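You operate a simulated robot arm through the tools that you are given. There is no shell and no other tool. Be economical: measure what you need, move in short steps, check, and stop when the job is done.

You are at the controls of a simulated robot arm. One attempt, no reset.

Task
Stick the matching row label on both meters on the wooden bench, stripe both covers yellow, and cap the marker.

It is judged by the outcome, as a careful person would: the job done as asked, and still so three seconds after it is handed in. It fails if anything else is knocked over, pushed out of place, dropped, spilled or broken. Lids that push on must go on centred and level and be pressed home; caps that screw on are set level and turned clockwise until they are tight.

Robot
A 7-joint arm with a four-finger gripper, fixed in place. Base frame: the origin is at the foot of the arm, x ahead of it, y to its left, z up; the work surface is at about z = 0.86. Readings come in m, rad, newtons and seconds.
Its first joint turns from -1.204 to 3.002 rad. Payload 3.67 kg.
The tool frame sits at the grasp point between the pads (the TCP): z along the fingers, y along the line on which they close. The tips reach 0.028 m beyond it. Largest opening 0.112 m; the body of the gripper starts 0.073 m behind the TCP.
Orientation is that of the tool frame in the base frame, as [roll, pitch, yaw] about the fixed x, y, z axes, in that order (R = Rz(yaw) Ry(pitch) Rx(roll)). With the fingers straight down and closing along the base's y, the tool's x points along the base's -x, its y along +y and its z along -z.

Tools
- The arm moves only by the tool send_rows. Its argument "rows" is a list of rows, each a list of 7 numbers: the shift along the tool's x, y, z in m, then the turn, a rotation vector about the tool's x, y, z in degrees, then the opening, from 0 (shut) to 1 (fully open). In form: [[x, y, z, ax, ay, az, claw], ...]. A call has 1 to 20 rows; each row is the pose to reach, as a shift and turn from the pose commanded when the call began, along the tool's axes at that moment. Each row takes 0.2 s and may step no farther than 0.05 m and 0.15 rad from the row before; otherwise, or with a gripper value out of range, the whole call is refused. Where a pose cannot be reached the arm comes as near as it can. A force on the tool above 40 N (or 10 N above the force at the start of the call, whichever is more), or a blocked arm, ends the call early, and 0.2 s more pass. Each finger halts on what it meets, pressing with about 23 N; the grip force reading is that of the motor and also rises with nothing between the fingers. The clock runs only during rows and for 0.2 s after the last one: add rows that repeat a pose to give the fingers time. The reply holds the time, the measured pose of the TCP, the force on the tool along the base axes, the opening and the grip force, in the units named above and with some noise, with the torque about the TCP (base axes, N m) and any sound that the robot's microphone picked up.
- Cameras (640 x 400 px; columns grow to the right, rows downward): "scene" is fixed at [0.0379, 0.6499, 1.6695]; the picture's right is [-0.80, -0.60, 0.00], its down [-0.28, 0.37, -0.89] and it looks along [0.54, -0.71, -0.46] (base axes); focal length 354 px, centre (320, 200). "wrist" rides on the gripper at [0.06, -0.018, -0.104] in the tool frame; the picture's right is [0.29, 0.96, 0.00], its down [-0.80, 0.24, -0.55] and it looks along [-0.53, 0.16, 0.83] (tool axes); focal length 234 px, centre (320, 200). There is no depth. A picture from a camera that has moved, and an enlarged one, comes with that camera's place and axes in the base frame and with its lens. The place of the scene camera against the robot may be out by one fixed shift of up to 0.025 m in any direction.
- camera(camera): a new picture of that camera. No time passes.
- move_column(by): slides the trunk up (or, below 0, down) by that many m; the arm rides with it, the base frame stays. It gives what a move gives, with no picture.
- inspect(camera, box): a new picture of the part [left, top, right, bottom] of that camera's present view, enlarged. No time passes.
- sign_off(): hands the job in; it is judged then, once.

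Go step by step. Nothing tells you positions but the pictures and the camera data: compare them with the known pose of the tool, close in by small moves and look again before you grip or let go. The budget is 120 turns and 64 pictures, counting those below and the enlarged ones. Unless the task says otherwise, let go and move clear before handing in, and close with one line.

The tools are called after "Call:" by a JSON object that holds its "op" and its "data". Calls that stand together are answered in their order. send_rows: Moves the arm, as the interface text tells. Its arguments: {"type":"object","properties":{"rows":{"type":"array"}},"required":["rows"]} The other tools are called the same way: move_column (by) slides the trunk up or down; camera (camera) takes a picture; inspect (camera, box) takes an enlarged picture of a part of a camera's view; sign_off () hands the job in.

At the start:

```text
t: 0.0
tcp_pos: [0.4693, -0.5651, 1.2427]
tcp_rot: [3.14, -0.001, -3.142]
contact_force: [-0.5, 0.4, -0.6]
ft_torque: [0.01, -0.02, 0.02]
gripper_width: 0.1119
grip_force: 0.1
trunk travel left (down, up): [-0.775, 0.065]
```

scene: 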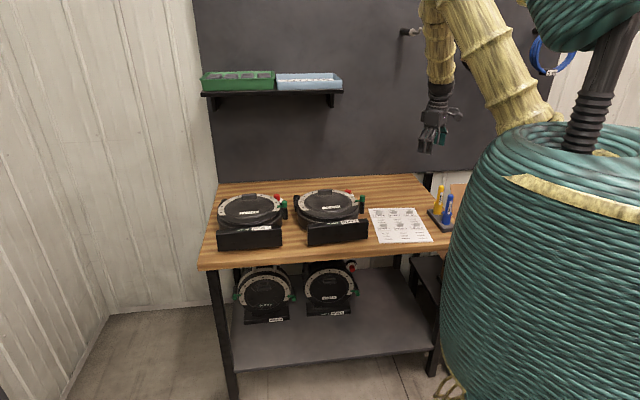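
wrist: 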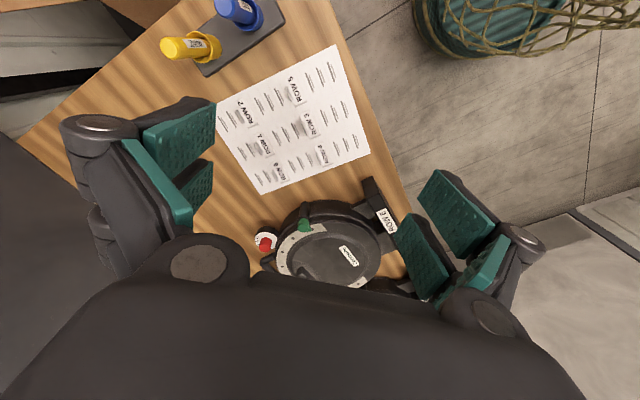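

I see a bench with two meters, a sheet listing rows, and two markers (yellow, blue) in a stand; a shelf holds green and blue boxes (perhaps labels). I'll look closer at each before moving.

Call:
{"op": "inspect", "data": {"camera": "scene", "box": [200, 170, 380, 260]}}

Call:
{"op": "inspect", "data": {"camera": "scene", "box": [190, 60, 350, 120]}}

Call:
{"op": "inspect", "data": {"camera": "scene", "box": [360, 170, 470, 260]}}

Call:
{"op": "inspect", "data": {"camera": "wrist", "box": [150, 0, 410, 290]}}

```text
3.56 times, centred on (290, 215) of scene
camera zoom: at [0.0379, 0.6499, 1.6695], right [-0.8, -0.6, 0.0], down [-0.28, 0.37, -0.89], along [0.54, -0.71, -0.46], focal length 1261 px, centre (427, 147)
```

zoom: 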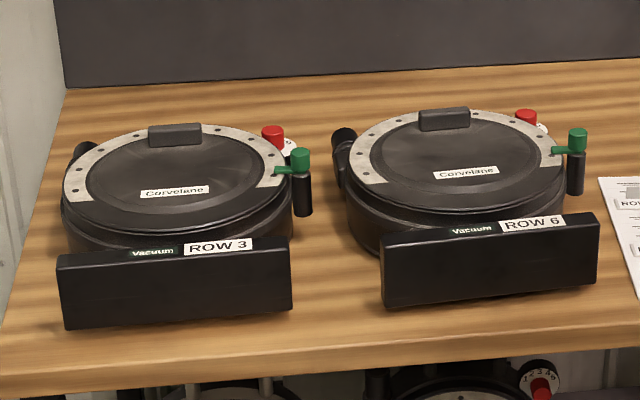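

```text
4.00 times, centred on (270, 90) of scene
camera zoom: at [0.0379, 0.6499, 1.6695], right [-0.8, -0.6, 0.0], down [-0.28, 0.37, -0.89], along [0.54, -0.71, -0.46], focal length 1418 px, centre (520, 640)
```

zoom: 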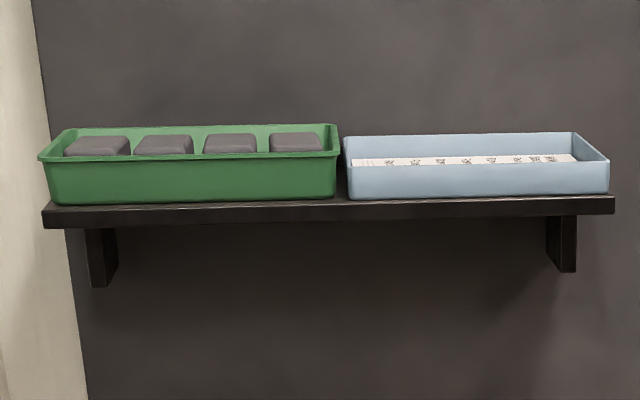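

```text
4.44 times, centred on (415, 215) of scene
camera zoom: at [0.0379, 0.6499, 1.6695], right [-0.8, -0.6, 0.0], down [-0.28, 0.37, -0.89], along [0.54, -0.71, -0.46], focal length 1576 px, centre (-102, 133)
```

zoom: 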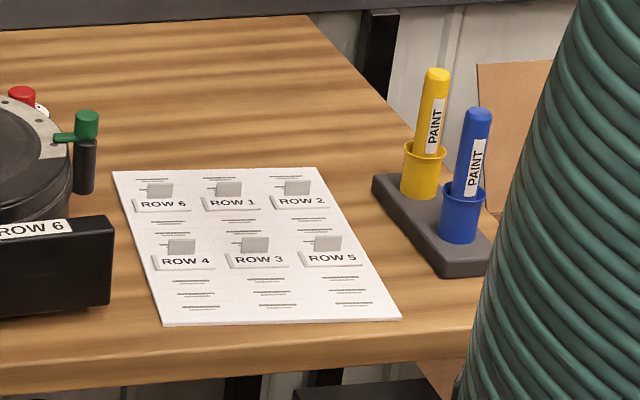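

```text
1.38 times, centred on (280, 145) of wrist
camera zoom: at [0.4067, -0.5829, 1.345], right [-0.29, 0.96, 0.0], down [0.8, 0.24, 0.55], along [0.53, 0.16, -0.83], focal length 323 px, centre (375, 276)
```

zoom: 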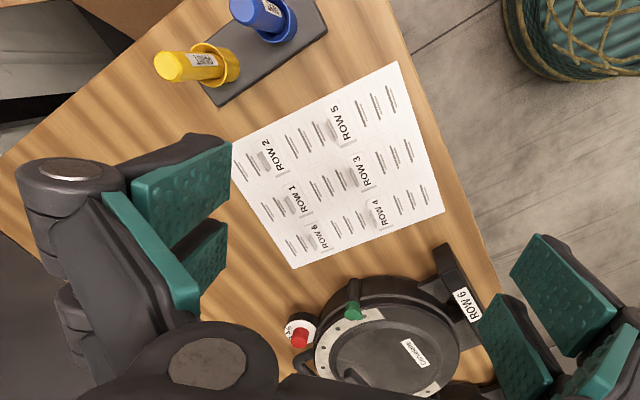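

The meters say ROW 3 (far left) and ROW 6 (nearer), with peel-off tags on the sheet; the meters under the bench may show finished examples. I look at those.

Call:
{"op": "inspect", "data": {"camera": "scene", "box": [225, 250, 365, 335]}}

Call:
{"op": "inspect", "data": {"camera": "scene", "box": [390, 10, 480, 160]}}

```text
4.57 times, centred on (295, 292) of scene
camera zoom: at [0.0379, 0.6499, 1.6695], right [-0.8, -0.6, 0.0], down [-0.28, 0.37, -0.89], along [0.54, -0.71, -0.46], focal length 1621 px, centre (434, -223)
```

zoom: 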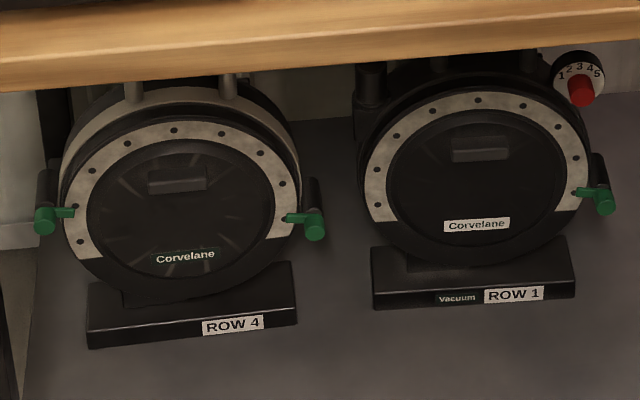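

```text
2.67 times, centred on (435, 85) of scene
camera zoom: at [0.0379, 0.6499, 1.6695], right [-0.8, -0.6, 0.0], down [-0.28, 0.37, -0.89], along [0.54, -0.71, -0.46], focal length 945 px, centre (13, 507)
```

zoom: 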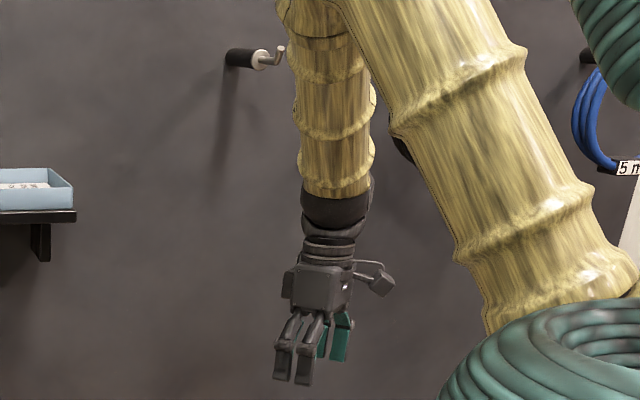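

Row 3's meter is at about the limit of reach (~1.05 m), Row 6's at about (0.81,-0.44), sheet near (0.54,-0.59), markers near (0.44,-0.76). The bench runs at about 45°, so I turn the tool to line up with it and go lower for a look.

Call:
{"op": "send_rows", "data": {"rows": [[-0.005, -0.016, 0.02, 0, 0, -7.25, 1], [-0.01, -0.032, 0.04, 0, 0, -14.5, 1], [-0.015, -0.048, 0.06, 0, 0, -21.75, 1], [-0.02, -0.064, 0.08, 0, 0, -29, 1], [-0.025, -0.08, 0.1, 0, 0, -36.25, 1], [-0.03, -0.095, 0.12, 0, 0, -43.5, 1], [-0.03, -0.095, 0.12, 0, 0, -43.5, 1]]}}

Call:
{"op": "camera", "data": {"camera": "wrist"}}

```text
t: 1.6
tcp_pos: [0.4974, -0.6596, 1.1234]
tcp_rot: [-3.14, 0.0, -2.379]
contact_force: [-0.5, -0.2, 0.3]
ft_torque: [-0.02, -0.03, 0.01]
gripper_width: 0.1118
grip_force: 0.1
trunk travel left (down, up): [-0.775, 0.065]
```

```text
55 pictures are left
camera wrist: at [0.464, -0.714, 1.2262], right [-0.87, 0.5, 0.0], down [0.41, 0.72, 0.55], along [0.28, 0.48, -0.83], focal length 234 px, centre (320, 200)
```

wrist: 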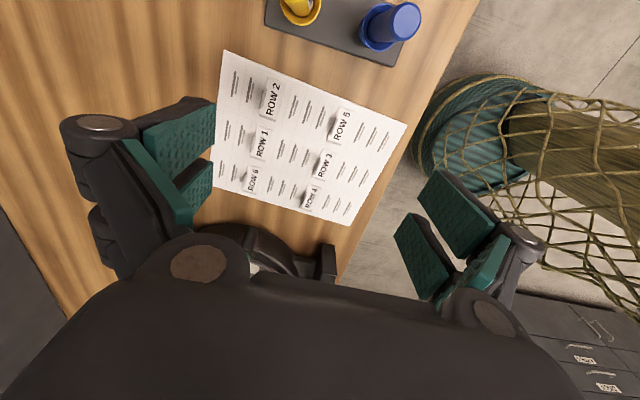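

The sheet is roughly where expected; TCP projects to the picture's centre. I'll zoom on the labels and markers for shape.

Call:
{"op": "inspect", "data": {"camera": "wrist", "box": [210, 50, 410, 230]}}

```text
2.22 times, centred on (310, 140) of wrist
camera zoom: at [0.464, -0.714, 1.2262], right [-0.87, 0.5, 0.0], down [0.41, 0.72, 0.55], along [0.28, 0.48, -0.83], focal length 520 px, centre (342, 333)
```

zoom: 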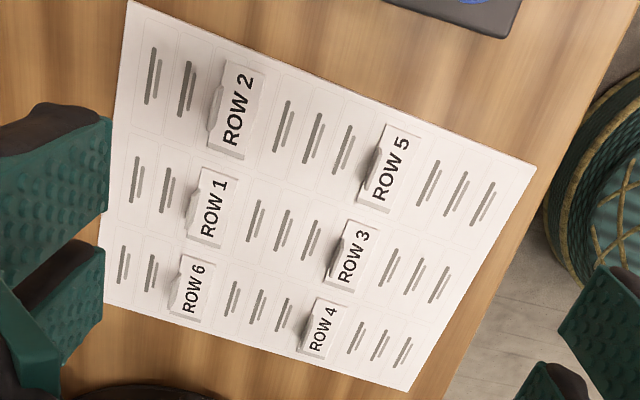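

Each label is a small plate with a grey tab along its back edge. Now I move over to look at the Row 6 meter's cover.

Call:
{"op": "send_rows", "data": {"rows": [[-0.04, -0.006, -0.005, 0, 0, 0, 1], [-0.08, -0.012, -0.01, 0, 0, 0, 1], [-0.12, -0.018, -0.015, 0, 0, 0, 1], [-0.16, -0.024, -0.02, 0, 0, 0, 1], [-0.2, -0.03, -0.025, 0, 0, 0, 1], [-0.241, -0.037, -0.03, 0, 0, 0, 1], [-0.241, -0.037, -0.03, 0, 0, 0, 1]]}}

Call:
{"op": "camera", "data": {"camera": "wrist"}}

```text
t: 3.2
tcp_pos: [0.6978, -0.5221, 1.1538]
tcp_rot: [3.141, 0.002, -2.383]
contact_force: [0.5, 0.1, -0.6]
ft_torque: [-0.03, 0.03, 0.0]
gripper_width: 0.1121
grip_force: 0.1
trunk travel left (down, up): [-0.775, 0.065]
```

```text
53 pictures are left
camera wrist: at [0.6643, -0.5763, 1.255], right [-0.87, 0.5, 0.0], down [0.41, 0.72, 0.55], along [0.28, 0.48, -0.83], focal length 234 px, centre (320, 200)
```

wrist: 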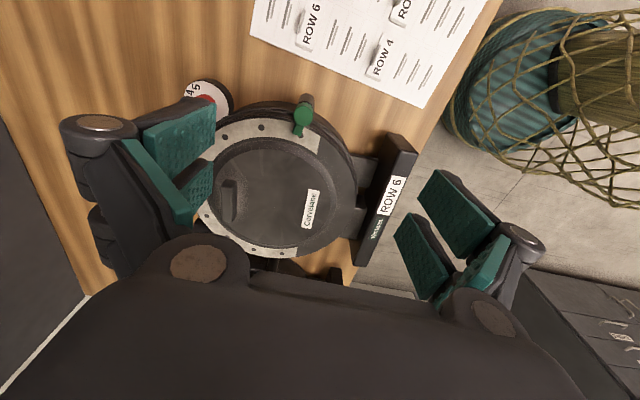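

Call:
{"op": "inspect", "data": {"camera": "wrist", "box": [180, 70, 440, 290]}}

```text
1.82 times, centred on (310, 180) of wrist
camera zoom: at [0.6643, -0.5763, 1.255], right [-0.87, 0.5, 0.0], down [0.41, 0.72, 0.55], along [0.28, 0.48, -0.83], focal length 426 px, centre (338, 236)
```

zoom: 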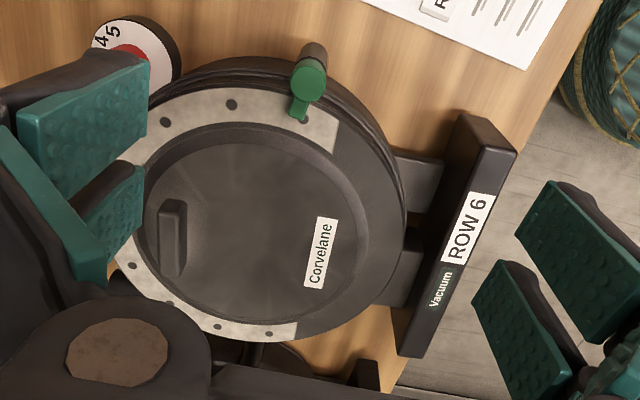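

The Row 6 cover has clear room between the handle and the "Corvelane" tag, at about z 0.957. Next I look at the Row 3 meter.

Call:
{"op": "send_rows", "data": {"rows": [[-0.04, 0.004, 0, 0, 0, 0, 1], [-0.08, 0.008, 0, 0, 0, 0, 1], [-0.12, 0.012, 0, 0, 0, 0, 1], [-0.16, 0.016, 0, 0, 0, 0, 1], [-0.2145, 0.02, 0, 0, 0, 0, 1], [-0.2145, 0.02, 0, 0, 0, 0, 1]]}}

Call:
{"op": "camera", "data": {"camera": "wrist"}}

```text
refused: row 5 steps farther than a row can; nothing moved
```

```text
51 pictures are left
camera wrist: at [0.6643, -0.5763, 1.255], right [-0.87, 0.5, 0.0], down [0.41, 0.72, 0.55], along [0.28, 0.48, -0.83], focal length 234 px, centre (320, 200)
```

wrist: 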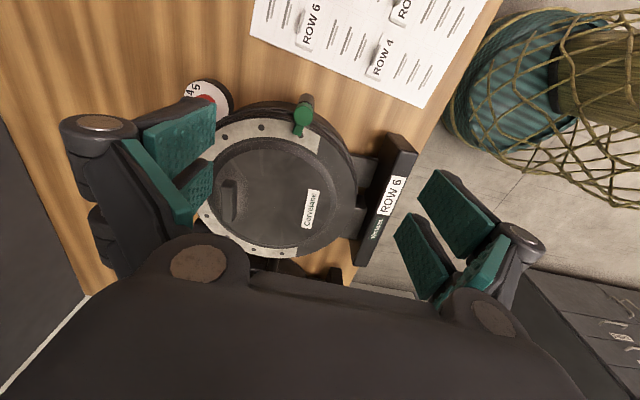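

The last step was slightly too long, so nothing moved; I resend it with even steps.

Call:
{"op": "send_rows", "data": {"rows": [[-0.043, 0.004, 0, 0, 0, 0, 1], [-0.086, 0.008, 0, 0, 0, 0, 1], [-0.129, 0.012, 0, 0, 0, 0, 1], [-0.172, 0.016, 0, 0, 0, 0, 1], [-0.2145, 0.02, 0, 0, 0, 0, 1], [-0.2145, 0.02, 0, 0, 0, 0, 1]]}}

```text
t: 4.6
tcp_pos: [0.8408, -0.3601, 1.1531]
tcp_rot: [-3.141, 0.0, -2.383]
contact_force: [-0.2, -0.4, -0.1]
ft_torque: [0.04, -0.01, 0.0]
gripper_width: 0.112
grip_force: 0.0
trunk travel left (down, up): [-0.775, 0.065]
```

Call:
{"op": "camera", "data": {"camera": "wrist"}}

Call:
{"op": "camera", "data": {"camera": "scene"}}

```text
50 pictures are left
camera wrist: at [0.807, -0.414, 1.2561], right [-0.87, 0.5, 0.0], down [0.41, 0.72, 0.55], along [0.28, 0.48, -0.83], focal length 234 px, centre (320, 200)
```

wrist: 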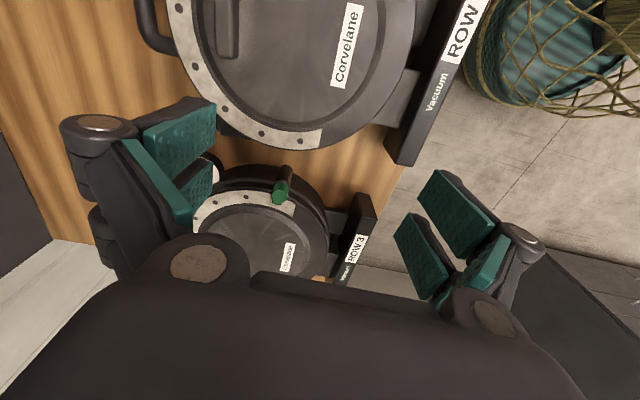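

```text
49 pictures are left
```

scene: 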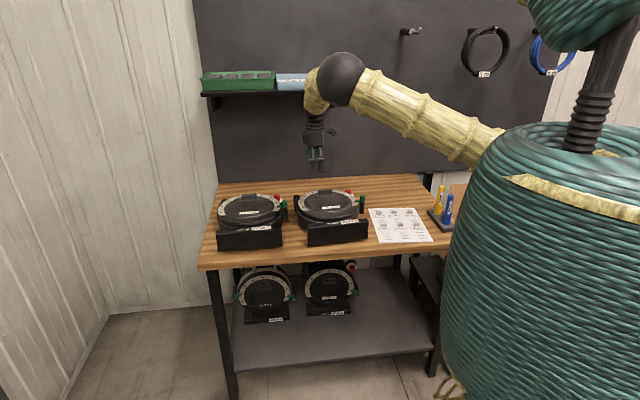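

Row 3's cover is centred near (1.05,-0.19), reachable with the tool tilted outward. First I go above the ROW 6 label to see its tab closely.

Call:
{"op": "send_rows", "data": {"rows": [[0.045, -0.008, 0.005, 0, 0, 0, 1], [0.09, -0.016, 0.01, 0, 0, 0, 1], [0.135, -0.024, 0.015, 0, 0, 0, 1], [0.18, -0.034, 0.02, 0, 0, 0, 1], [0.225, -0.043, 0.03, 0, 0, 0, 1], [0.265, -0.052, 0.05, 0, 0, 0, 0.7], [0.29, -0.056, 0.09, 0, 0, 0, 0.6], [0.29, -0.056, 0.13, 0, 0, 0, 0.5], [0.29, -0.056, 0.153, 0, 0, 0, 0.5], [0.29, -0.056, 0.153, 0, 0, 0, 0.5]]}}

Call:
{"op": "camera", "data": {"camera": "wrist"}}

```text
t: 6.8
tcp_pos: [0.6684, -0.5991, 0.999]
tcp_rot: [-3.141, -0.001, -2.381]
contact_force: [0.5, 1.4, 0.3]
ft_torque: [-0.03, 0.0, 0.01]
gripper_width: 0.056
grip_force: 0.0
trunk travel left (down, up): [-0.775, 0.065]
```

```text
48 pictures are left
camera wrist: at [0.6356, -0.653, 1.1026], right [-0.87, 0.5, 0.0], down [0.41, 0.72, 0.55], along [0.28, 0.48, -0.83], focal length 234 px, centre (320, 200)
```

wrist: 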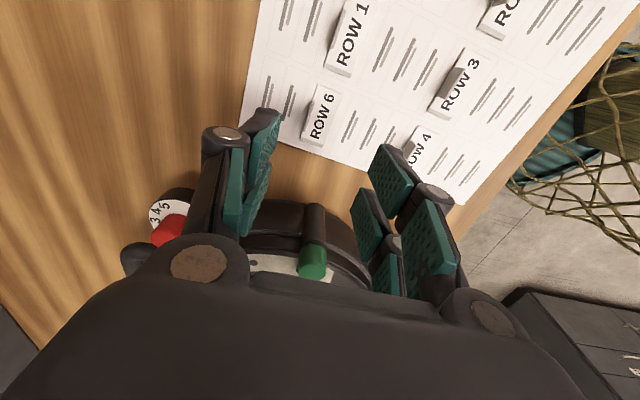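

Call:
{"op": "inspect", "data": {"camera": "wrist", "box": [270, 60, 390, 150]}}

```text
4.44 times, centred on (330, 105) of wrist
camera zoom: at [0.6356, -0.653, 1.1026], right [-0.87, 0.5, 0.0], down [0.41, 0.72, 0.55], along [0.28, 0.48, -0.83], focal length 1041 px, centre (276, 622)
```

zoom: 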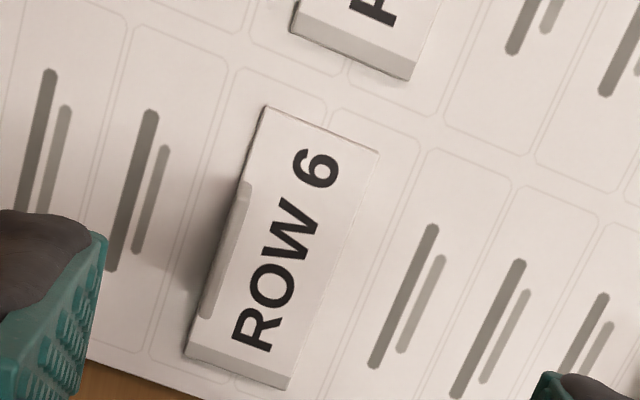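

The ROW 6 label is about 56×26 mm at bearing 40.7°, its tab at about (0.676,-0.608). I align, narrow the gap, and descend to just above the tab to check.

Call:
{"op": "send_rows", "data": {"rows": [[0.0006, -0.0117, 0.03, 0, 0, 2.9, 0.35], [0.0006, -0.0117, 0.06, 0, 0, 2.9, 0.35], [0.0006, -0.0117, 0.08, 0, 0, 2.9, 0.35], [0.0006, -0.0117, 0.08, 0, 0, 2.9, 0.35]]}}

Call:
{"op": "inspect", "data": {"camera": "wrist", "box": [220, 60, 420, 220]}}

```text
t: 7.8
tcp_pos: [0.6765, -0.6072, 0.9171]
tcp_rot: [-3.141, 0.001, -2.434]
contact_force: [0.4, -0.4, 1.4]
ft_torque: [0.04, 0.02, 0.01]
gripper_width: 0.0391
grip_force: 0.0
trunk travel left (down, up): [-0.775, 0.065]
```

```text
2.50 times, centred on (320, 140) of wrist
camera zoom: at [0.6399, -0.6599, 1.0206], right [-0.84, 0.54, 0.0], down [0.45, 0.7, 0.55], along [0.3, 0.47, -0.83], focal length 585 px, centre (320, 350)
```

zoom: 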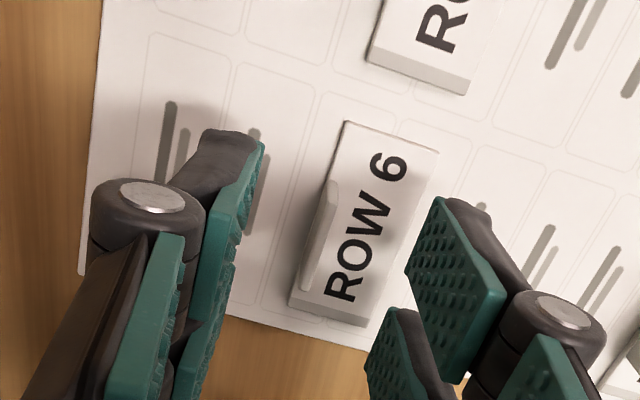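

The tab is centred between the fingers. I descend the last 2 cm and close.

Call:
{"op": "send_rows", "data": {"rows": [[0, 0, 0.01, 0, 0, 0, 0.35], [0, 0, 0.0205, 0, 0, 0, 0.35], [0, 0, 0.0205, 0, 0, 0, 0.2], [0, 0, 0.0205, 0, 0, 0, 0.1], [0, 0, 0.0205, 0, 0, 0, 0], [0, 0, 0.0205, 0, 0, 0, 0], [0, 0, 0.0205, 0, 0, 0, 0]]}}

Call:
{"op": "inspect", "data": {"camera": "wrist", "box": [220, 60, 420, 220]}}

```text
t: 9.4
tcp_pos: [0.6757, -0.606, 0.8984]
tcp_rot: [-3.14, 0.0, -2.432]
contact_force: [-0.8, -0.3, 0.4]
ft_torque: [-0.02, -0.03, -0.03]
gripper_width: 0.0058
grip_force: 23.3
trunk travel left (down, up): [-0.775, 0.065]
```

```text
2.50 times, centred on (320, 140) of wrist
camera zoom: at [0.6403, -0.6593, 1.0], right [-0.84, 0.54, 0.0], down [0.45, 0.7, 0.55], along [0.3, 0.47, -0.83], focal length 585 px, centre (320, 350)
```

zoom: 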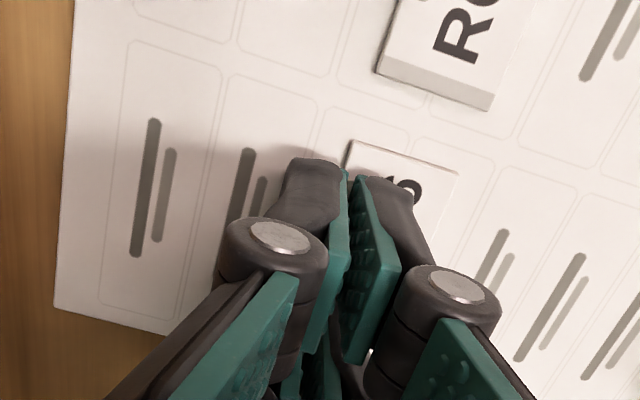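

Gripped a ~6 mm tab. Lifting straight up and checking that the label came along.

Call:
{"op": "send_rows", "data": {"rows": [[0, 0, -0.005, 0, 0, 0, 0], [0, 0, -0.02, 0, 0, 0, 0], [0, 0, -0.05, 0, 0, 0, 0], [0, 0, -0.09, 0, 0, 0, 0], [0, 0, -0.13, 0, 0, 0, 0], [0, 0, -0.15, 0, 0, 0, 0], [0, 0, -0.15, 0, 0, 0, 0]]}}

Call:
{"op": "camera", "data": {"camera": "wrist"}}

```text
t: 11.0
tcp_pos: [0.6766, -0.6081, 1.0469]
tcp_rot: [-3.141, 0.001, -2.434]
contact_force: [-0.2, -0.7, 0.0]
ft_torque: [0.0, -0.02, 0.04]
gripper_width: 0.0058
grip_force: 23.6
trunk travel left (down, up): [-0.775, 0.065]
```

```text
44 pictures are left
camera wrist: at [0.6407, -0.6611, 1.1495], right [-0.84, 0.54, 0.0], down [0.45, 0.7, 0.55], along [0.3, 0.47, -0.83], focal length 234 px, centre (320, 200)
```

wrist: 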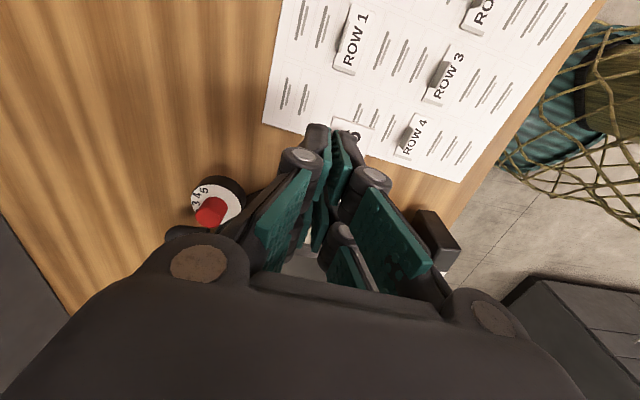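

The label is held. I carry it above the Row 6 cover, turning to match the meter's bearing (~51°).

Call:
{"op": "send_rows", "data": {"rows": [[0, 0, -0.035, 0, 0, 0, 0], [-0.045, 0.003, -0.035, 0, 0, -3, 0], [-0.09, 0.006, -0.035, 0, 0, -6, 0], [-0.135, 0.009, -0.035, 0, 0, -9, 0], [-0.18, 0.012, -0.035, 0, 0, -10.4, 0], [-0.21, 0.015, -0.035, 0, 0, -10.4, 0], [-0.2333, 0.0163, -0.035, 0, 0, -10.4, 0], [-0.2333, 0.0163, -0.035, 0, 0, -10.4, 0]]}}

Call:
{"op": "camera", "data": {"camera": "wrist"}}

Call:
{"op": "inspect", "data": {"camera": "scene", "box": [250, 130, 400, 250]}}

```text
t: 12.8
tcp_pos: [0.8422, -0.4447, 1.0839]
tcp_rot: [-3.141, 0.001, -2.251]
contact_force: [-0.3, 0.5, 0.1]
ft_torque: [0.02, 0.0, -0.01]
gripper_width: 0.0064
grip_force: 23.1
trunk travel left (down, up): [-0.775, 0.065]
```

```text
43 pictures are left
camera wrist: at [0.8161, -0.5028, 1.1865], right [-0.93, 0.38, 0.0], down [0.32, 0.77, 0.55], along [0.21, 0.51, -0.83], focal length 234 px, centre (320, 200)
```

wrist: 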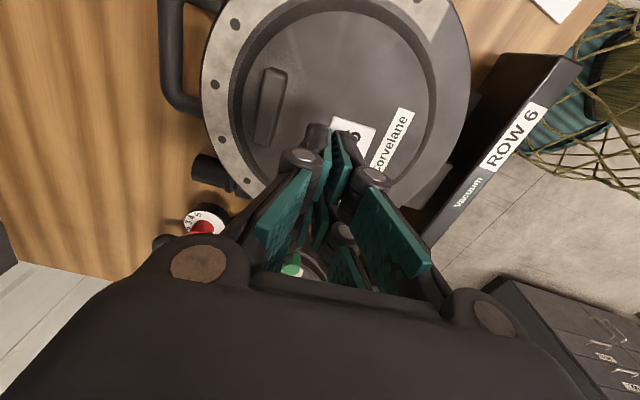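

```text
3.33 times, centred on (325, 190) of scene
camera zoom: at [0.0379, 0.6499, 1.6695], right [-0.8, -0.6, 0.0], down [-0.28, 0.37, -0.89], along [0.54, -0.71, -0.46], focal length 1182 px, centre (303, 233)
```

zoom: 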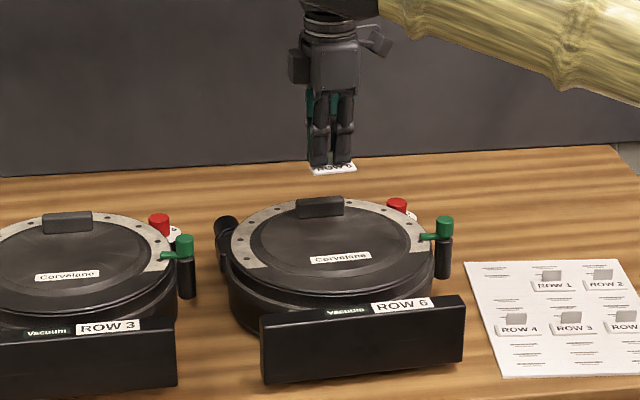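

The label hangs over the clear gap between handle and Corvelane tag. I lower it close, then feel for contact in small steps.

Call:
{"op": "send_rows", "data": {"rows": [[0, 0, 0.03, 0, 0, 0, 0], [0, 0, 0.06, 0, 0, 0, 0], [0, 0, 0.075, 0, 0, 0, 0], [0, 0, 0.08, 0, 0, 0, 0], [0, 0, 0.08, 0, 0, 0, 0]]}}

Call:
{"op": "inspect", "data": {"camera": "scene", "box": [280, 150, 380, 230]}}

```text
t: 14.0
tcp_pos: [0.8436, -0.4441, 1.0035]
tcp_rot: [-3.14, 0.0, -2.252]
contact_force: [0.0, -0.2, 0.1]
ft_torque: [0.0, 0.0, 0.0]
gripper_width: 0.0061
grip_force: 23.7
trunk travel left (down, up): [-0.775, 0.065]
```

```text
5.00 times, centred on (330, 190) of scene
camera zoom: at [0.0379, 0.6499, 1.6695], right [-0.8, -0.6, 0.0], down [-0.28, 0.37, -0.89], along [0.54, -0.71, -0.46], focal length 1773 px, centre (270, 250)
```

zoom: 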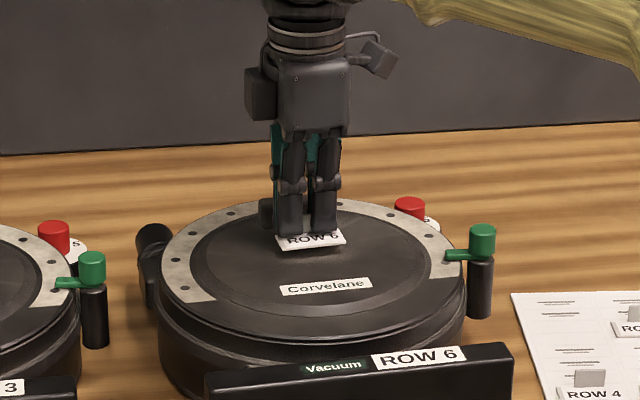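

Call:
{"op": "send_rows", "data": {"rows": [[0, 0, 0.002, 0, 0, 0, 0], [0, 0, 0.004, 0, 0, 0, 0], [0, 0, 0.006, 0, 0, 0, 0], [0, 0, 0.008, 0, 0, 0, 0], [0, 0, 0.01, 0, 0, 0, 0], [0, 0, 0.012, 0, 0, 0, 0], [0, 0, 0.012, 0, 0, 0, 0]]}}

```text
t: 15.6
tcp_pos: [0.8428, -0.4435, 0.991]
tcp_rot: [3.141, 0.0, -2.253]
contact_force: [0.0, -0.4, -0.1]
ft_torque: [0.0, 0.0, 0.0]
gripper_width: 0.0059
grip_force: 23.0
trunk travel left (down, up): [-0.775, 0.065]
```

Call:
{"op": "send_rows", "data": {"rows": [[0, 0, 0.002, 0, 0, 0, 0], [0, 0, 0.004, 0, 0, 0, 0], [0, 0, 0.006, 0, 0, 0, 0], [0, 0, 0.008, 0, 0, 0, 0], [0, 0, 0.01, 0, 0, 0, 0], [0, 0, 0.01, 0, 0, 0, 0]]}}

Call:
{"op": "inspect", "data": {"camera": "scene", "box": [280, 150, 380, 230]}}

```text
t: 16.9
tcp_pos: [0.8422, -0.4434, 0.9876]
tcp_rot: [-3.132, 0.002, -2.252]
contact_force: [-7.4, 4.2, 15.2]
ft_torque: [0.12, 0.27, -0.04]
gripper_width: 0.006
grip_force: 23.2
trunk travel left (down, up): [-0.775, 0.065]
stopped in row 6: the force on the tool passed its limit at 41 N (the readings are from after the stop); the commanded pose is now the measured one
```

```text
5.00 times, centred on (330, 190) of scene
camera zoom: at [0.0379, 0.6499, 1.6695], right [-0.8, -0.6, 0.0], down [-0.28, 0.37, -0.89], along [0.54, -0.71, -0.46], focal length 1773 px, centre (270, 250)
```

zoom: 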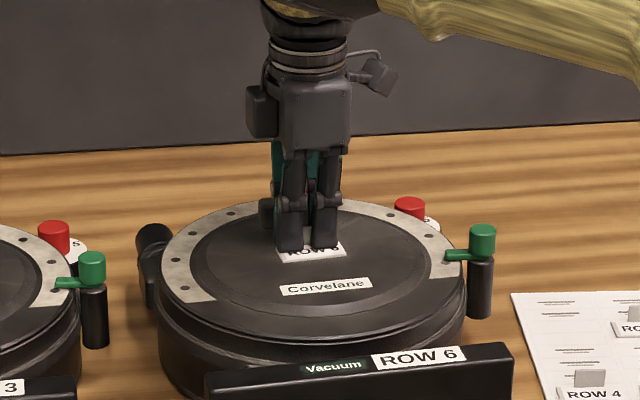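

Contact came at TCP z≈0.988 with a firm press (~40 N). I open and rise straight up, then look.

Call:
{"op": "send_rows", "data": {"rows": [[0, 0, -0.0005, 0, 0, 0, 0.1], [0, 0, -0.0005, 0, 0, 0, 0.22], [0, 0, -0.0005, 0, 0, 0, 0.22], [0, 0, -0.02, 0, 0, 0, 0.22], [0, 0, -0.06, 0, 0, 0, 0.25], [0, 0, -0.1, 0, 0, 0, 0.3], [0, 0, -0.1, 0, 0, 0, 0.3]]}}

Call:
{"op": "camera", "data": {"camera": "wrist"}}

```text
t: 18.5
tcp_pos: [0.8432, -0.4452, 1.0839]
tcp_rot: [-3.138, -0.002, -2.251]
contact_force: [0.2, -0.5, 0.3]
ft_torque: [0.01, 0.01, 0.01]
gripper_width: 0.0334
grip_force: 0.1
trunk travel left (down, up): [-0.775, 0.065]
```

```text
39 pictures are left
camera wrist: at [0.817, -0.5028, 1.1869], right [-0.93, 0.38, 0.0], down [0.31, 0.77, 0.55], along [0.21, 0.51, -0.83], focal length 234 px, centre (320, 200)
```

wrist: 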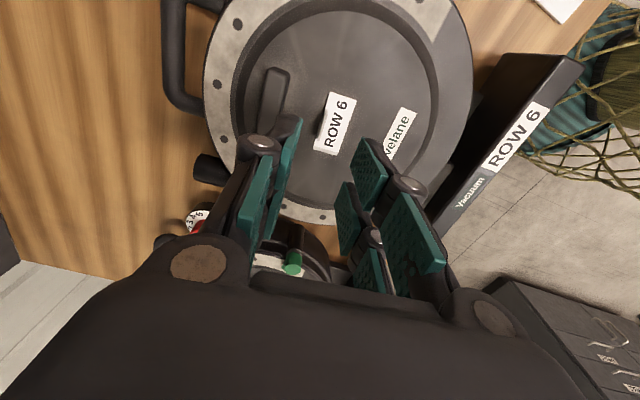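

ROW 6 label sits flat and square on its cover. Before fetching ROW 3, I test in free air whether a 35° outward tilt reaches over the Row 3 cover.

Call:
{"op": "send_rows", "data": {"rows": [[-0.02, -0.001, -0.05, 0, -4, 0, 0.3], [-0.065, -0.002, -0.05, 0, -8.5, 0, 0.3], [-0.11, -0.003, -0.05, 0, -13, 0, 0.3], [-0.155, -0.004, -0.05, 0, -17.5, 0, 0.3], [-0.2, -0.005, -0.05, 0, -22, 0, 0.3], [-0.245, -0.006, -0.05, 0, -27, 0, 0.3], [-0.29, -0.007, -0.05, 0, -32, 0, 0.3], [-0.3206, -0.007, -0.05, 0, -35, 0, 0.3], [-0.3206, -0.007, -0.05, 0, -35, 0, 0.3]]}}

Call:
{"op": "camera", "data": {"camera": "wrist"}}

```text
refused: row 1 steps farther than a row can; nothing moved
```

```text
38 pictures are left
camera wrist: at [0.817, -0.5028, 1.1869], right [-0.93, 0.38, 0.0], down [0.31, 0.77, 0.55], along [0.21, 0.51, -0.83], focal length 234 px, centre (320, 200)
```

wrist: 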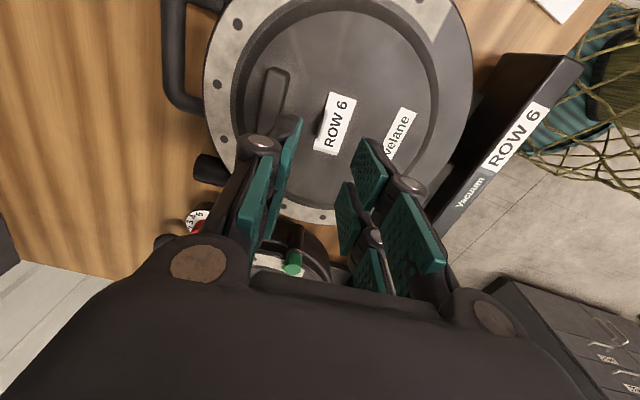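

The first step was slightly over the limit; resending with smaller increments.

Call:
{"op": "send_rows", "data": {"rows": [[-0.0, -0.0, -0.045, 0, -4, 0, 0.3], [-0.045, -0.002, -0.05, 0, -8.5, 0, 0.3], [-0.09, -0.003, -0.05, 0, -13, 0, 0.3], [-0.135, -0.004, -0.05, 0, -17.5, 0, 0.3], [-0.18, -0.005, -0.05, 0, -22, 0, 0.3], [-0.225, -0.006, -0.05, 0, -27, 0, 0.3], [-0.27, -0.007, -0.05, 0, -32, 0, 0.3], [-0.3206, -0.007, -0.05, 0, -35, 0, 0.3], [-0.3206, -0.007, -0.05, 0, -35, 0, 0.3]]}}

```text
refused: row 8 steps farther than a row can; nothing moved
```

Call:
{"op": "send_rows", "data": {"rows": [[0, 0, -0.045, 0, -4, 0, 0.3], [-0.045, -0.002, -0.05, 0, -8.5, 0, 0.3], [-0.09, -0.003, -0.05, 0, -13, 0, 0.3], [-0.135, -0.004, -0.05, 0, -17.5, 0, 0.3], [-0.18, -0.005, -0.05, 0, -22, 0, 0.3], [-0.225, -0.006, -0.05, 0, -27, 0, 0.3], [-0.27, -0.007, -0.05, 0, -32, 0, 0.3], [-0.3, -0.007, -0.05, 0, -35, 0, 0.3], [-0.32, -0.007, -0.05, 0, -35, 0, 0.3], [-0.32, -0.007, -0.05, 0, -35, 0, 0.3]]}}

```text
t: 20.7
tcp_pos: [1.0508, -0.1974, 1.1342]
tcp_rot: [-3.136, 0.614, -2.247]
contact_force: [0.3, 0.4, 0.7]
ft_torque: [0.01, 0.03, 0.0]
gripper_width: 0.0337
grip_force: 0.1
trunk travel left (down, up): [-0.775, 0.065]
```

It reaches with 35° tilt. I photograph the Row 3 cover from here.

Call:
{"op": "camera", "data": {"camera": "wrist"}}

```text
37 pictures are left
camera wrist: at [0.9932, -0.2938, 1.1838], right [-0.89, 0.42, -0.17], down [0.02, 0.41, 0.91], along [0.45, 0.81, -0.38], focal length 234 px, centre (320, 200)
```

wrist: 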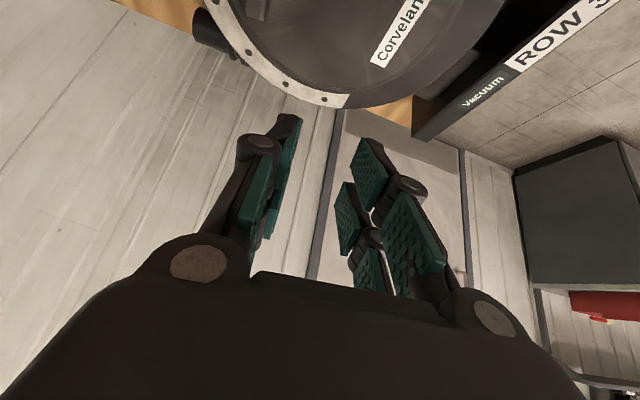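

Call:
{"op": "send_rows", "data": {"rows": [[0.02, 0, 0.0287, 0, 0, 0, 0.3], [0.04, 0, 0.0573, 0, 0, 0, 0.3], [0.06, 0, 0.086, 0, 0, 0, 0.3], [0.06, 0, 0.086, 0, 0, 0, 0.3]]}}

Call:
{"op": "inspect", "data": {"camera": "scene", "box": [210, 120, 340, 250]}}

```text
t: 21.7
tcp_pos: [1.05, -0.1979, 1.0296]
tcp_rot: [-3.133, 0.613, -2.248]
contact_force: [0.1, 0.0, 0.4]
ft_torque: [0.0, -0.02, -0.03]
gripper_width: 0.0335
grip_force: 0.0
trunk travel left (down, up): [-0.775, 0.065]
```

```text
3.08 times, centred on (275, 185) of scene
camera zoom: at [0.0379, 0.6499, 1.6695], right [-0.8, -0.6, 0.0], down [-0.28, 0.37, -0.89], along [0.54, -0.71, -0.46], focal length 1091 px, centre (458, 246)
```

zoom: 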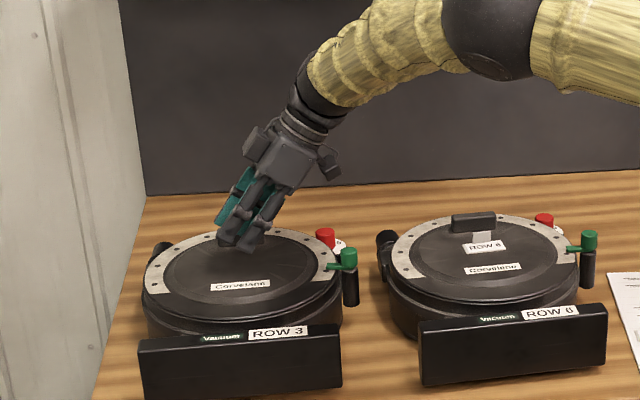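

Reach is fine at this tilt. I raise and travel, tilted, to above the ROW 3 label so it can be gripped in the same attitude it will be placed.

Call:
{"op": "send_rows", "data": {"rows": [[-0.023, 0, -0.0328, 0, 0, 0, 0.35], [-0.0459, 0, -0.0655, 0, 0, 0, 0.35], [-0.0099, 0.0112, -0.0907, 0, 0, 0, 0.35], [0.0261, 0.0224, -0.116, 0, 0, 0, 0.35], [0.0621, 0.0336, -0.1412, 0, 0, 0, 0.35], [0.0981, 0.0448, -0.1664, 0, 0, 0, 0.35], [0.1341, 0.056, -0.1917, 0, 0, 0, 0.35], [0.1701, 0.0672, -0.2169, 1, 0, 1.4, 0.35], [0.2061, 0.0784, -0.2421, 2, 0, 2.9, 0.35], [0.2421, 0.0896, -0.2674, 3, 0, 4.3, 0.35], [0.2781, 0.1008, -0.2926, 4, 0, 5.7, 0.35], [0.3141, 0.112, -0.3178, 5, 0, 7.2, 0.35], [0.3501, 0.1232, -0.343, 6, 0, 8.6, 0.35], [0.3861, 0.1344, -0.3683, 6, 0, 8.6, 0.35], [0.4221, 0.1456, -0.3935, 6, 0, 8.6, 0.35], [0.4581, 0.1568, -0.4187, 6, 0, 8.6, 0.35], [0.4581, 0.1568, -0.4187, 6, 0, 8.6, 0.35]]}}

Call:
{"op": "camera", "data": {"camera": "scene"}}

Call:
{"op": "camera", "data": {"camera": "wrist"}}

```text
t: 25.3
tcp_pos: [0.5416, -0.5764, 1.1095]
tcp_rot: [-3.134, 0.611, -2.431]
contact_force: [0.6, 0.0, -0.2]
ft_torque: [0.0, 0.0, 0.0]
gripper_width: 0.0393
grip_force: 0.0
trunk travel left (down, up): [-0.775, 0.065]
```

```text
35 pictures are left
```

scene: 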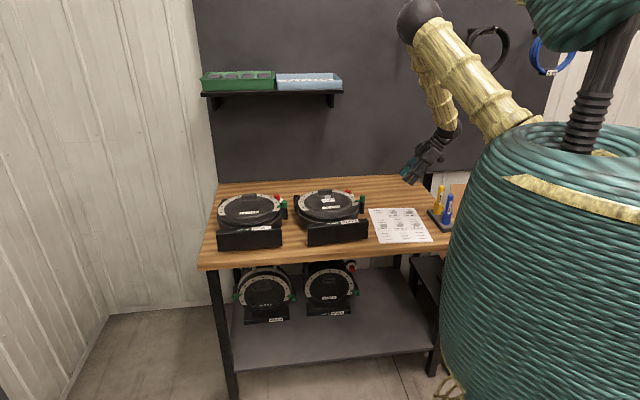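

```text
34 pictures are left
camera wrist: at [0.4687, -0.6605, 1.1585], right [-0.8, 0.57, -0.17], down [0.1, 0.4, 0.91], along [0.59, 0.71, -0.38], focal length 234 px, centre (320, 200)
```

wrist: 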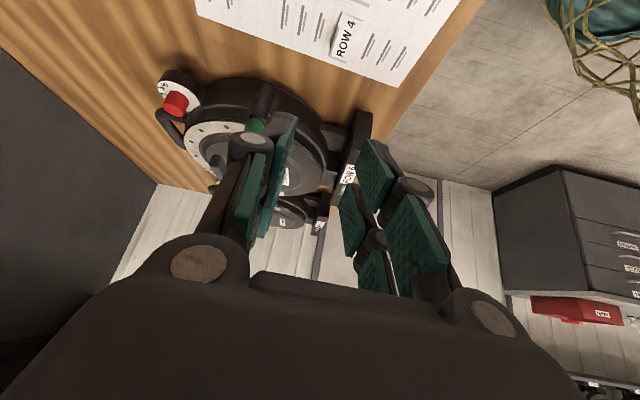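

ROW 3's tab should be at about (0.551,-0.5685). I lower part-way and check clearance to the markers from the scene camera.

Call:
{"op": "send_rows", "data": {"rows": [[0.02, 0, 0.0296, 0, 0, 0, 0.35], [0.041, 0, 0.0592, 0, 0, 0, 0.35], [0.062, 0, 0.0888, 0, 0, 0, 0.35], [0.082, 0, 0.1188, 0, 0, 0, 0.35], [0.082, 0, 0.1188, 0, 0, 0, 0.35]]}}

Call:
{"op": "inspect", "data": {"camera": "scene", "box": [370, 120, 480, 250]}}

Call:
{"op": "camera", "data": {"camera": "wrist"}}

```text
t: 26.5
tcp_pos: [0.5408, -0.5762, 0.9627]
tcp_rot: [-3.135, 0.612, -2.429]
contact_force: [0.2, -0.8, -0.3]
ft_torque: [-0.01, 0.02, 0.01]
gripper_width: 0.0393
grip_force: 0.1
trunk travel left (down, up): [-0.775, 0.065]
```

```text
3.08 times, centred on (425, 185) of scene
camera zoom: at [0.0379, 0.6499, 1.6695], right [-0.8, -0.6, 0.0], down [-0.28, 0.37, -0.89], along [0.54, -0.71, -0.46], focal length 1091 px, centre (-3, 246)
```

zoom: 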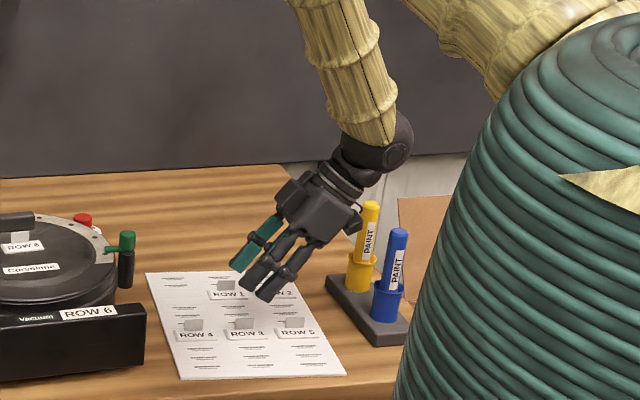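

```text
32 pictures are left
camera wrist: at [0.4678, -0.6607, 1.0127], right [-0.8, 0.57, -0.17], down [0.09, 0.4, 0.91], along [0.59, 0.71, -0.38], focal length 234 px, centre (320, 200)
```

wrist: 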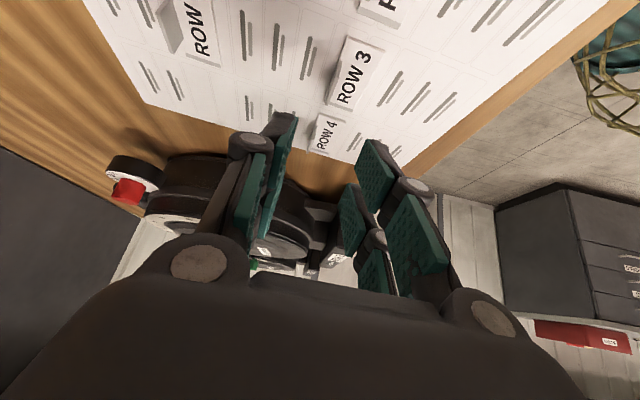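

Clearances to the markers are adequate (~2 cm+). The tab lines up; I descend with the fingers open and check before closing.

Call:
{"op": "send_rows", "data": {"rows": [[0.014, 0, 0.018, 0, 0, 0, 0.35], [0.028, 0, 0.036, 0, 0, 0, 0.35], [0.036, 0, 0.046, 0, 0, 0, 0.35], [0.0398, 0, 0.0515, 0, 0, 0, 0.35], [0.0398, 0, 0.0515, 0, 0, 0, 0.35]]}}

Call:
{"op": "inspect", "data": {"camera": "wrist", "box": [220, 60, 420, 220]}}

Call:
{"op": "inspect", "data": {"camera": "scene", "box": [370, 150, 470, 240]}}

```text
t: 27.7
tcp_pos: [0.5386, -0.581, 0.9011]
tcp_rot: [-3.133, 0.613, -2.428]
contact_force: [0.1, 0.4, 24.6]
ft_torque: [0.22, 0.35, 0.09]
gripper_width: 0.0364
grip_force: 0.1
trunk travel left (down, up): [-0.775, 0.065]
```

```text
2.50 times, centred on (320, 140) of wrist
camera zoom: at [0.4658, -0.6649, 0.9508], right [-0.8, 0.57, -0.17], down [0.09, 0.4, 0.91], along [0.59, 0.71, -0.38], focal length 585 px, centre (320, 350)
```

zoom: 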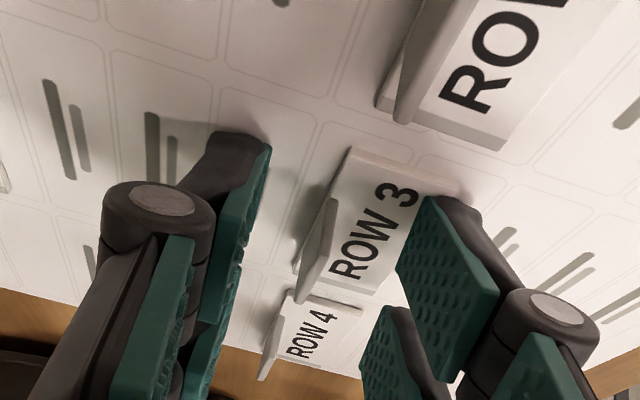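

```text
4.44 times, centred on (420, 195) of scene
camera zoom: at [0.0379, 0.6499, 1.6695], right [-0.8, -0.6, 0.0], down [-0.28, 0.37, -0.89], along [0.54, -0.71, -0.46], focal length 1576 px, centre (-124, 222)
```

zoom: 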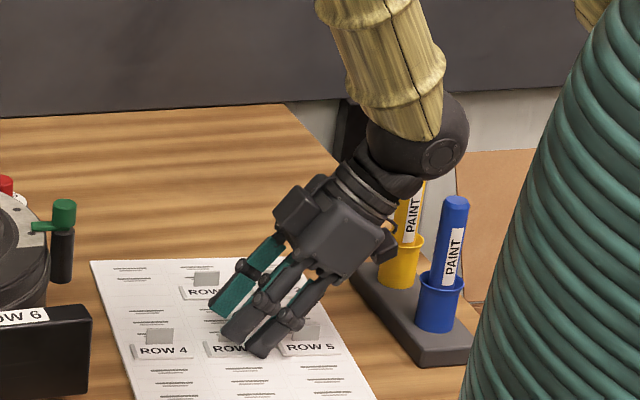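

Contact of ~25 N says a finger rests on the label; I back off ~5 mm, close on the tab, and lift slightly.

Call:
{"op": "send_rows", "data": {"rows": [[-0.0032, 0, -0.0045, 0, 0, 0, 0.35], [-0.0032, 0, -0.0045, 0, 0, 0, 0.2], [-0.0032, 0, -0.0045, 0, 0, 0, 0.1], [-0.0032, 0, -0.0045, 0, 0, 0, 0], [-0.0032, 0, -0.0045, 0, 0, 0, 0], [-0.0032, 0, -0.0045, 0, 0, 0, 0]]}}

Call:
{"op": "inspect", "data": {"camera": "wrist", "box": [220, 60, 420, 220]}}

```text
t: 29.1
tcp_pos: [0.5408, -0.582, 0.9045]
tcp_rot: [-3.137, 0.613, -2.43]
contact_force: [0.5, 0.4, -0.3]
ft_torque: [0.04, 0.03, -0.02]
gripper_width: 0.0061
grip_force: 22.9
trunk travel left (down, up): [-0.775, 0.065]
```

```text
2.50 times, centred on (320, 140) of wrist
camera zoom: at [0.467, -0.6662, 0.9534], right [-0.8, 0.57, -0.17], down [0.1, 0.4, 0.91], along [0.59, 0.71, -0.38], focal length 585 px, centre (320, 350)
```

zoom: 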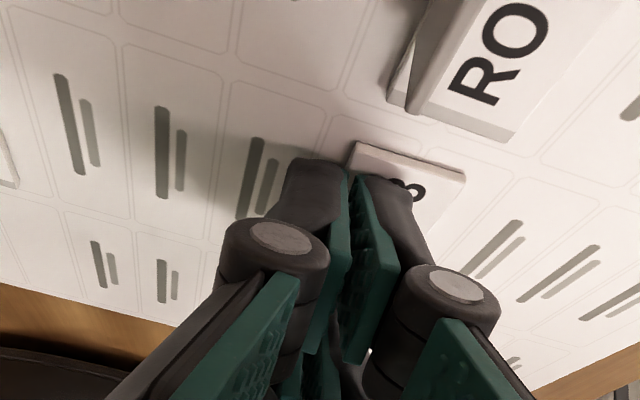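

Gripped. I lift 20 cm and carry it, still tilted, to above the Row 3 cover.

Call:
{"op": "send_rows", "data": {"rows": [[-0.012, 0, -0.0164, 0, 0, 0, 0], [-0.035, 0, -0.0491, 0, 0, 0, 0], [-0.062, 0, -0.0885, 0, 0, 0, 0], [-0.089, 0, -0.127, 0, 0, 0, 0], [-0.1148, 0, -0.1638, 0, 0, 0, 0], [-0.1518, -0.0039, -0.1378, 0, 0, 0, 0], [-0.1889, -0.0078, -0.1119, 0, 0, 0, 0], [-0.2259, -0.0117, -0.0859, 0, 0, 0, 0], [-0.2629, -0.0156, -0.06, 0, 0, 0, 0], [-0.2999, -0.0195, -0.034, 0, 0, 0, 0], [-0.337, -0.0234, -0.0081, 0, 0, 0, 0], [-0.374, -0.0273, 0.0179, 0, 0, 0, 0], [-0.411, -0.0312, 0.0438, -1, 0, -1.4, 0], [-0.4481, -0.0351, 0.0698, -2, 0, -2.8, 0], [-0.4851, -0.039, 0.0957, -3, 0, -4.3, 0], [-0.5221, -0.0429, 0.1217, -3, 0, -4.3, 0], [-0.5591, -0.0468, 0.1476, -3, 0, -4.3, 0], [-0.5962, -0.0507, 0.1736, -3, 0, -4.3, 0], [-0.6332, -0.0547, 0.1995, -3, 0, -4.3, 0], [-0.6332, -0.0547, 0.1995, -3, 0, -4.3, 0]]}}

Call:
{"op": "inspect", "data": {"camera": "scene", "box": [200, 120, 380, 250]}}

Call:
{"op": "camera", "data": {"camera": "wrist"}}

```text
t: 33.3
tcp_pos: [1.0551, -0.2137, 1.1059]
tcp_rot: [-3.138, 0.612, -2.341]
contact_force: [0.0, 0.3, 0.6]
ft_torque: [-0.01, -0.02, -0.01]
gripper_width: 0.0059
grip_force: 22.8
trunk travel left (down, up): [-0.775, 0.065]
```

```text
3.08 times, centred on (290, 185) of scene
camera zoom: at [0.0379, 0.6499, 1.6695], right [-0.8, -0.6, 0.0], down [-0.28, 0.37, -0.89], along [0.54, -0.71, -0.46], focal length 1091 px, centre (412, 246)
```

zoom: 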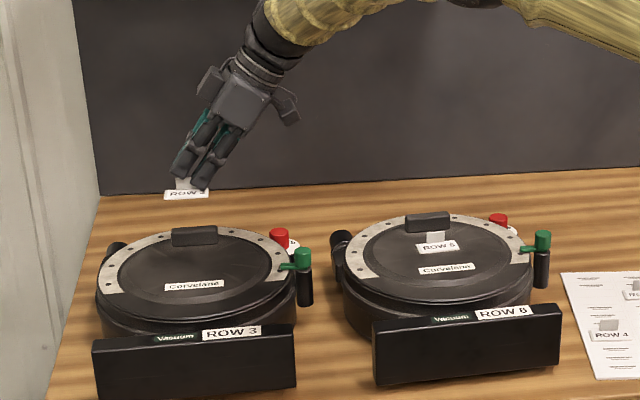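

```text
27 pictures are left
camera wrist: at [0.9893, -0.3036, 1.1553], right [-0.85, 0.5, -0.17], down [0.06, 0.41, 0.91], along [0.52, 0.76, -0.38], focal length 234 px, centre (320, 200)
```

wrist: 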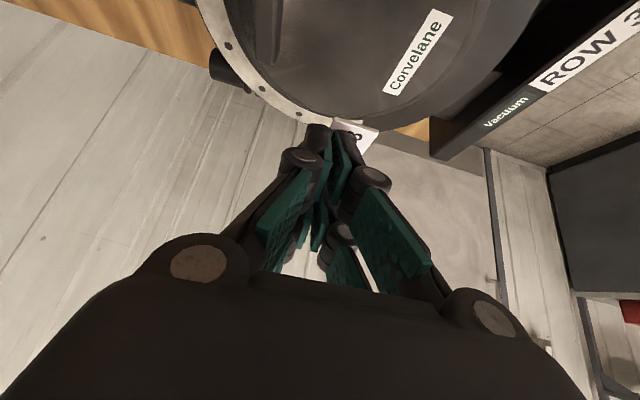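

The label is aligned with the Row 3 axis. I lower straight down close to contact and check.

Call:
{"op": "send_rows", "data": {"rows": [[0.017, 0, 0.0245, 0, 0, 0, 0], [0.034, 0, 0.049, 0, 0, 0, 0], [0.048, 0, 0.069, 0, 0, 0, 0], [0.0575, 0, 0.082, 0, 0, 0, 0], [0.0575, 0, 0.082, 0, 0, 0, 0]]}}

Call:
{"op": "inspect", "data": {"camera": "wrist", "box": [220, 0, 460, 200]}}

```text
t: 34.5
tcp_pos: [1.0563, -0.2101, 1.0054]
tcp_rot: [-3.134, 0.613, -2.341]
contact_force: [0.0, 0.2, -0.2]
ft_torque: [0.04, 0.0, -0.03]
gripper_width: 0.0062
grip_force: 22.9
trunk travel left (down, up): [-0.775, 0.065]
```

```text
2.00 times, centred on (340, 100) of wrist
camera zoom: at [0.9912, -0.3005, 1.0544], right [-0.85, 0.5, -0.17], down [0.06, 0.41, 0.91], along [0.52, 0.76, -0.38], focal length 468 px, centre (280, 400)
```

zoom: 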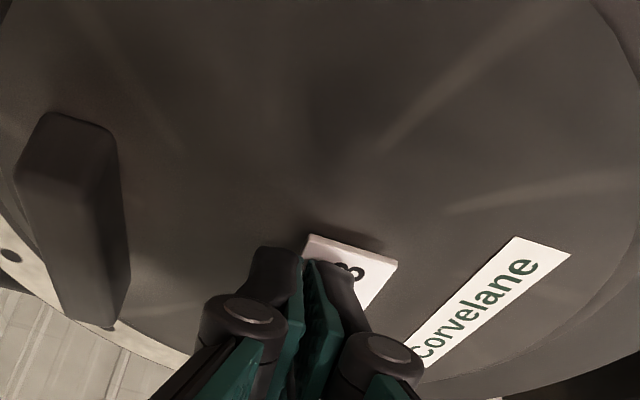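

Centred well. Now small steps down to contact and press.

Call:
{"op": "send_rows", "data": {"rows": [[0.0023, 0, 0.0033, 0, 0, 0, 0], [0.0046, 0, 0.0066, 0, 0, 0, 0], [0.0057, 0, 0.0082, 0, 0, 0, 0], [0.0069, 0, 0.0098, 0, 0, 0, 0], [0.008, 0, 0.0115, 0, 0, 0, 0], [0.0092, 0, 0.0131, 0, 0, 0, 0], [0.0103, 0, 0.0147, 0, 0, 0, 0], [0.0115, 0, 0.0164, 0, 0, 0, 0], [0.0126, 0, 0.018, 0, 0, 0, 0]]}}

```text
t: 36.1
tcp_pos: [1.0563, -0.21, 0.9966]
tcp_rot: [-3.128, 0.617, -2.333]
contact_force: [-9.8, 1.4, 16.0]
ft_torque: [-0.06, 0.43, 0.21]
gripper_width: 0.0059
grip_force: 22.4
trunk travel left (down, up): [-0.775, 0.065]
stopped in row 8: the force on the tool passed its limit at 42 N (the readings are from after the stop); the commanded pose is now the measured one
```

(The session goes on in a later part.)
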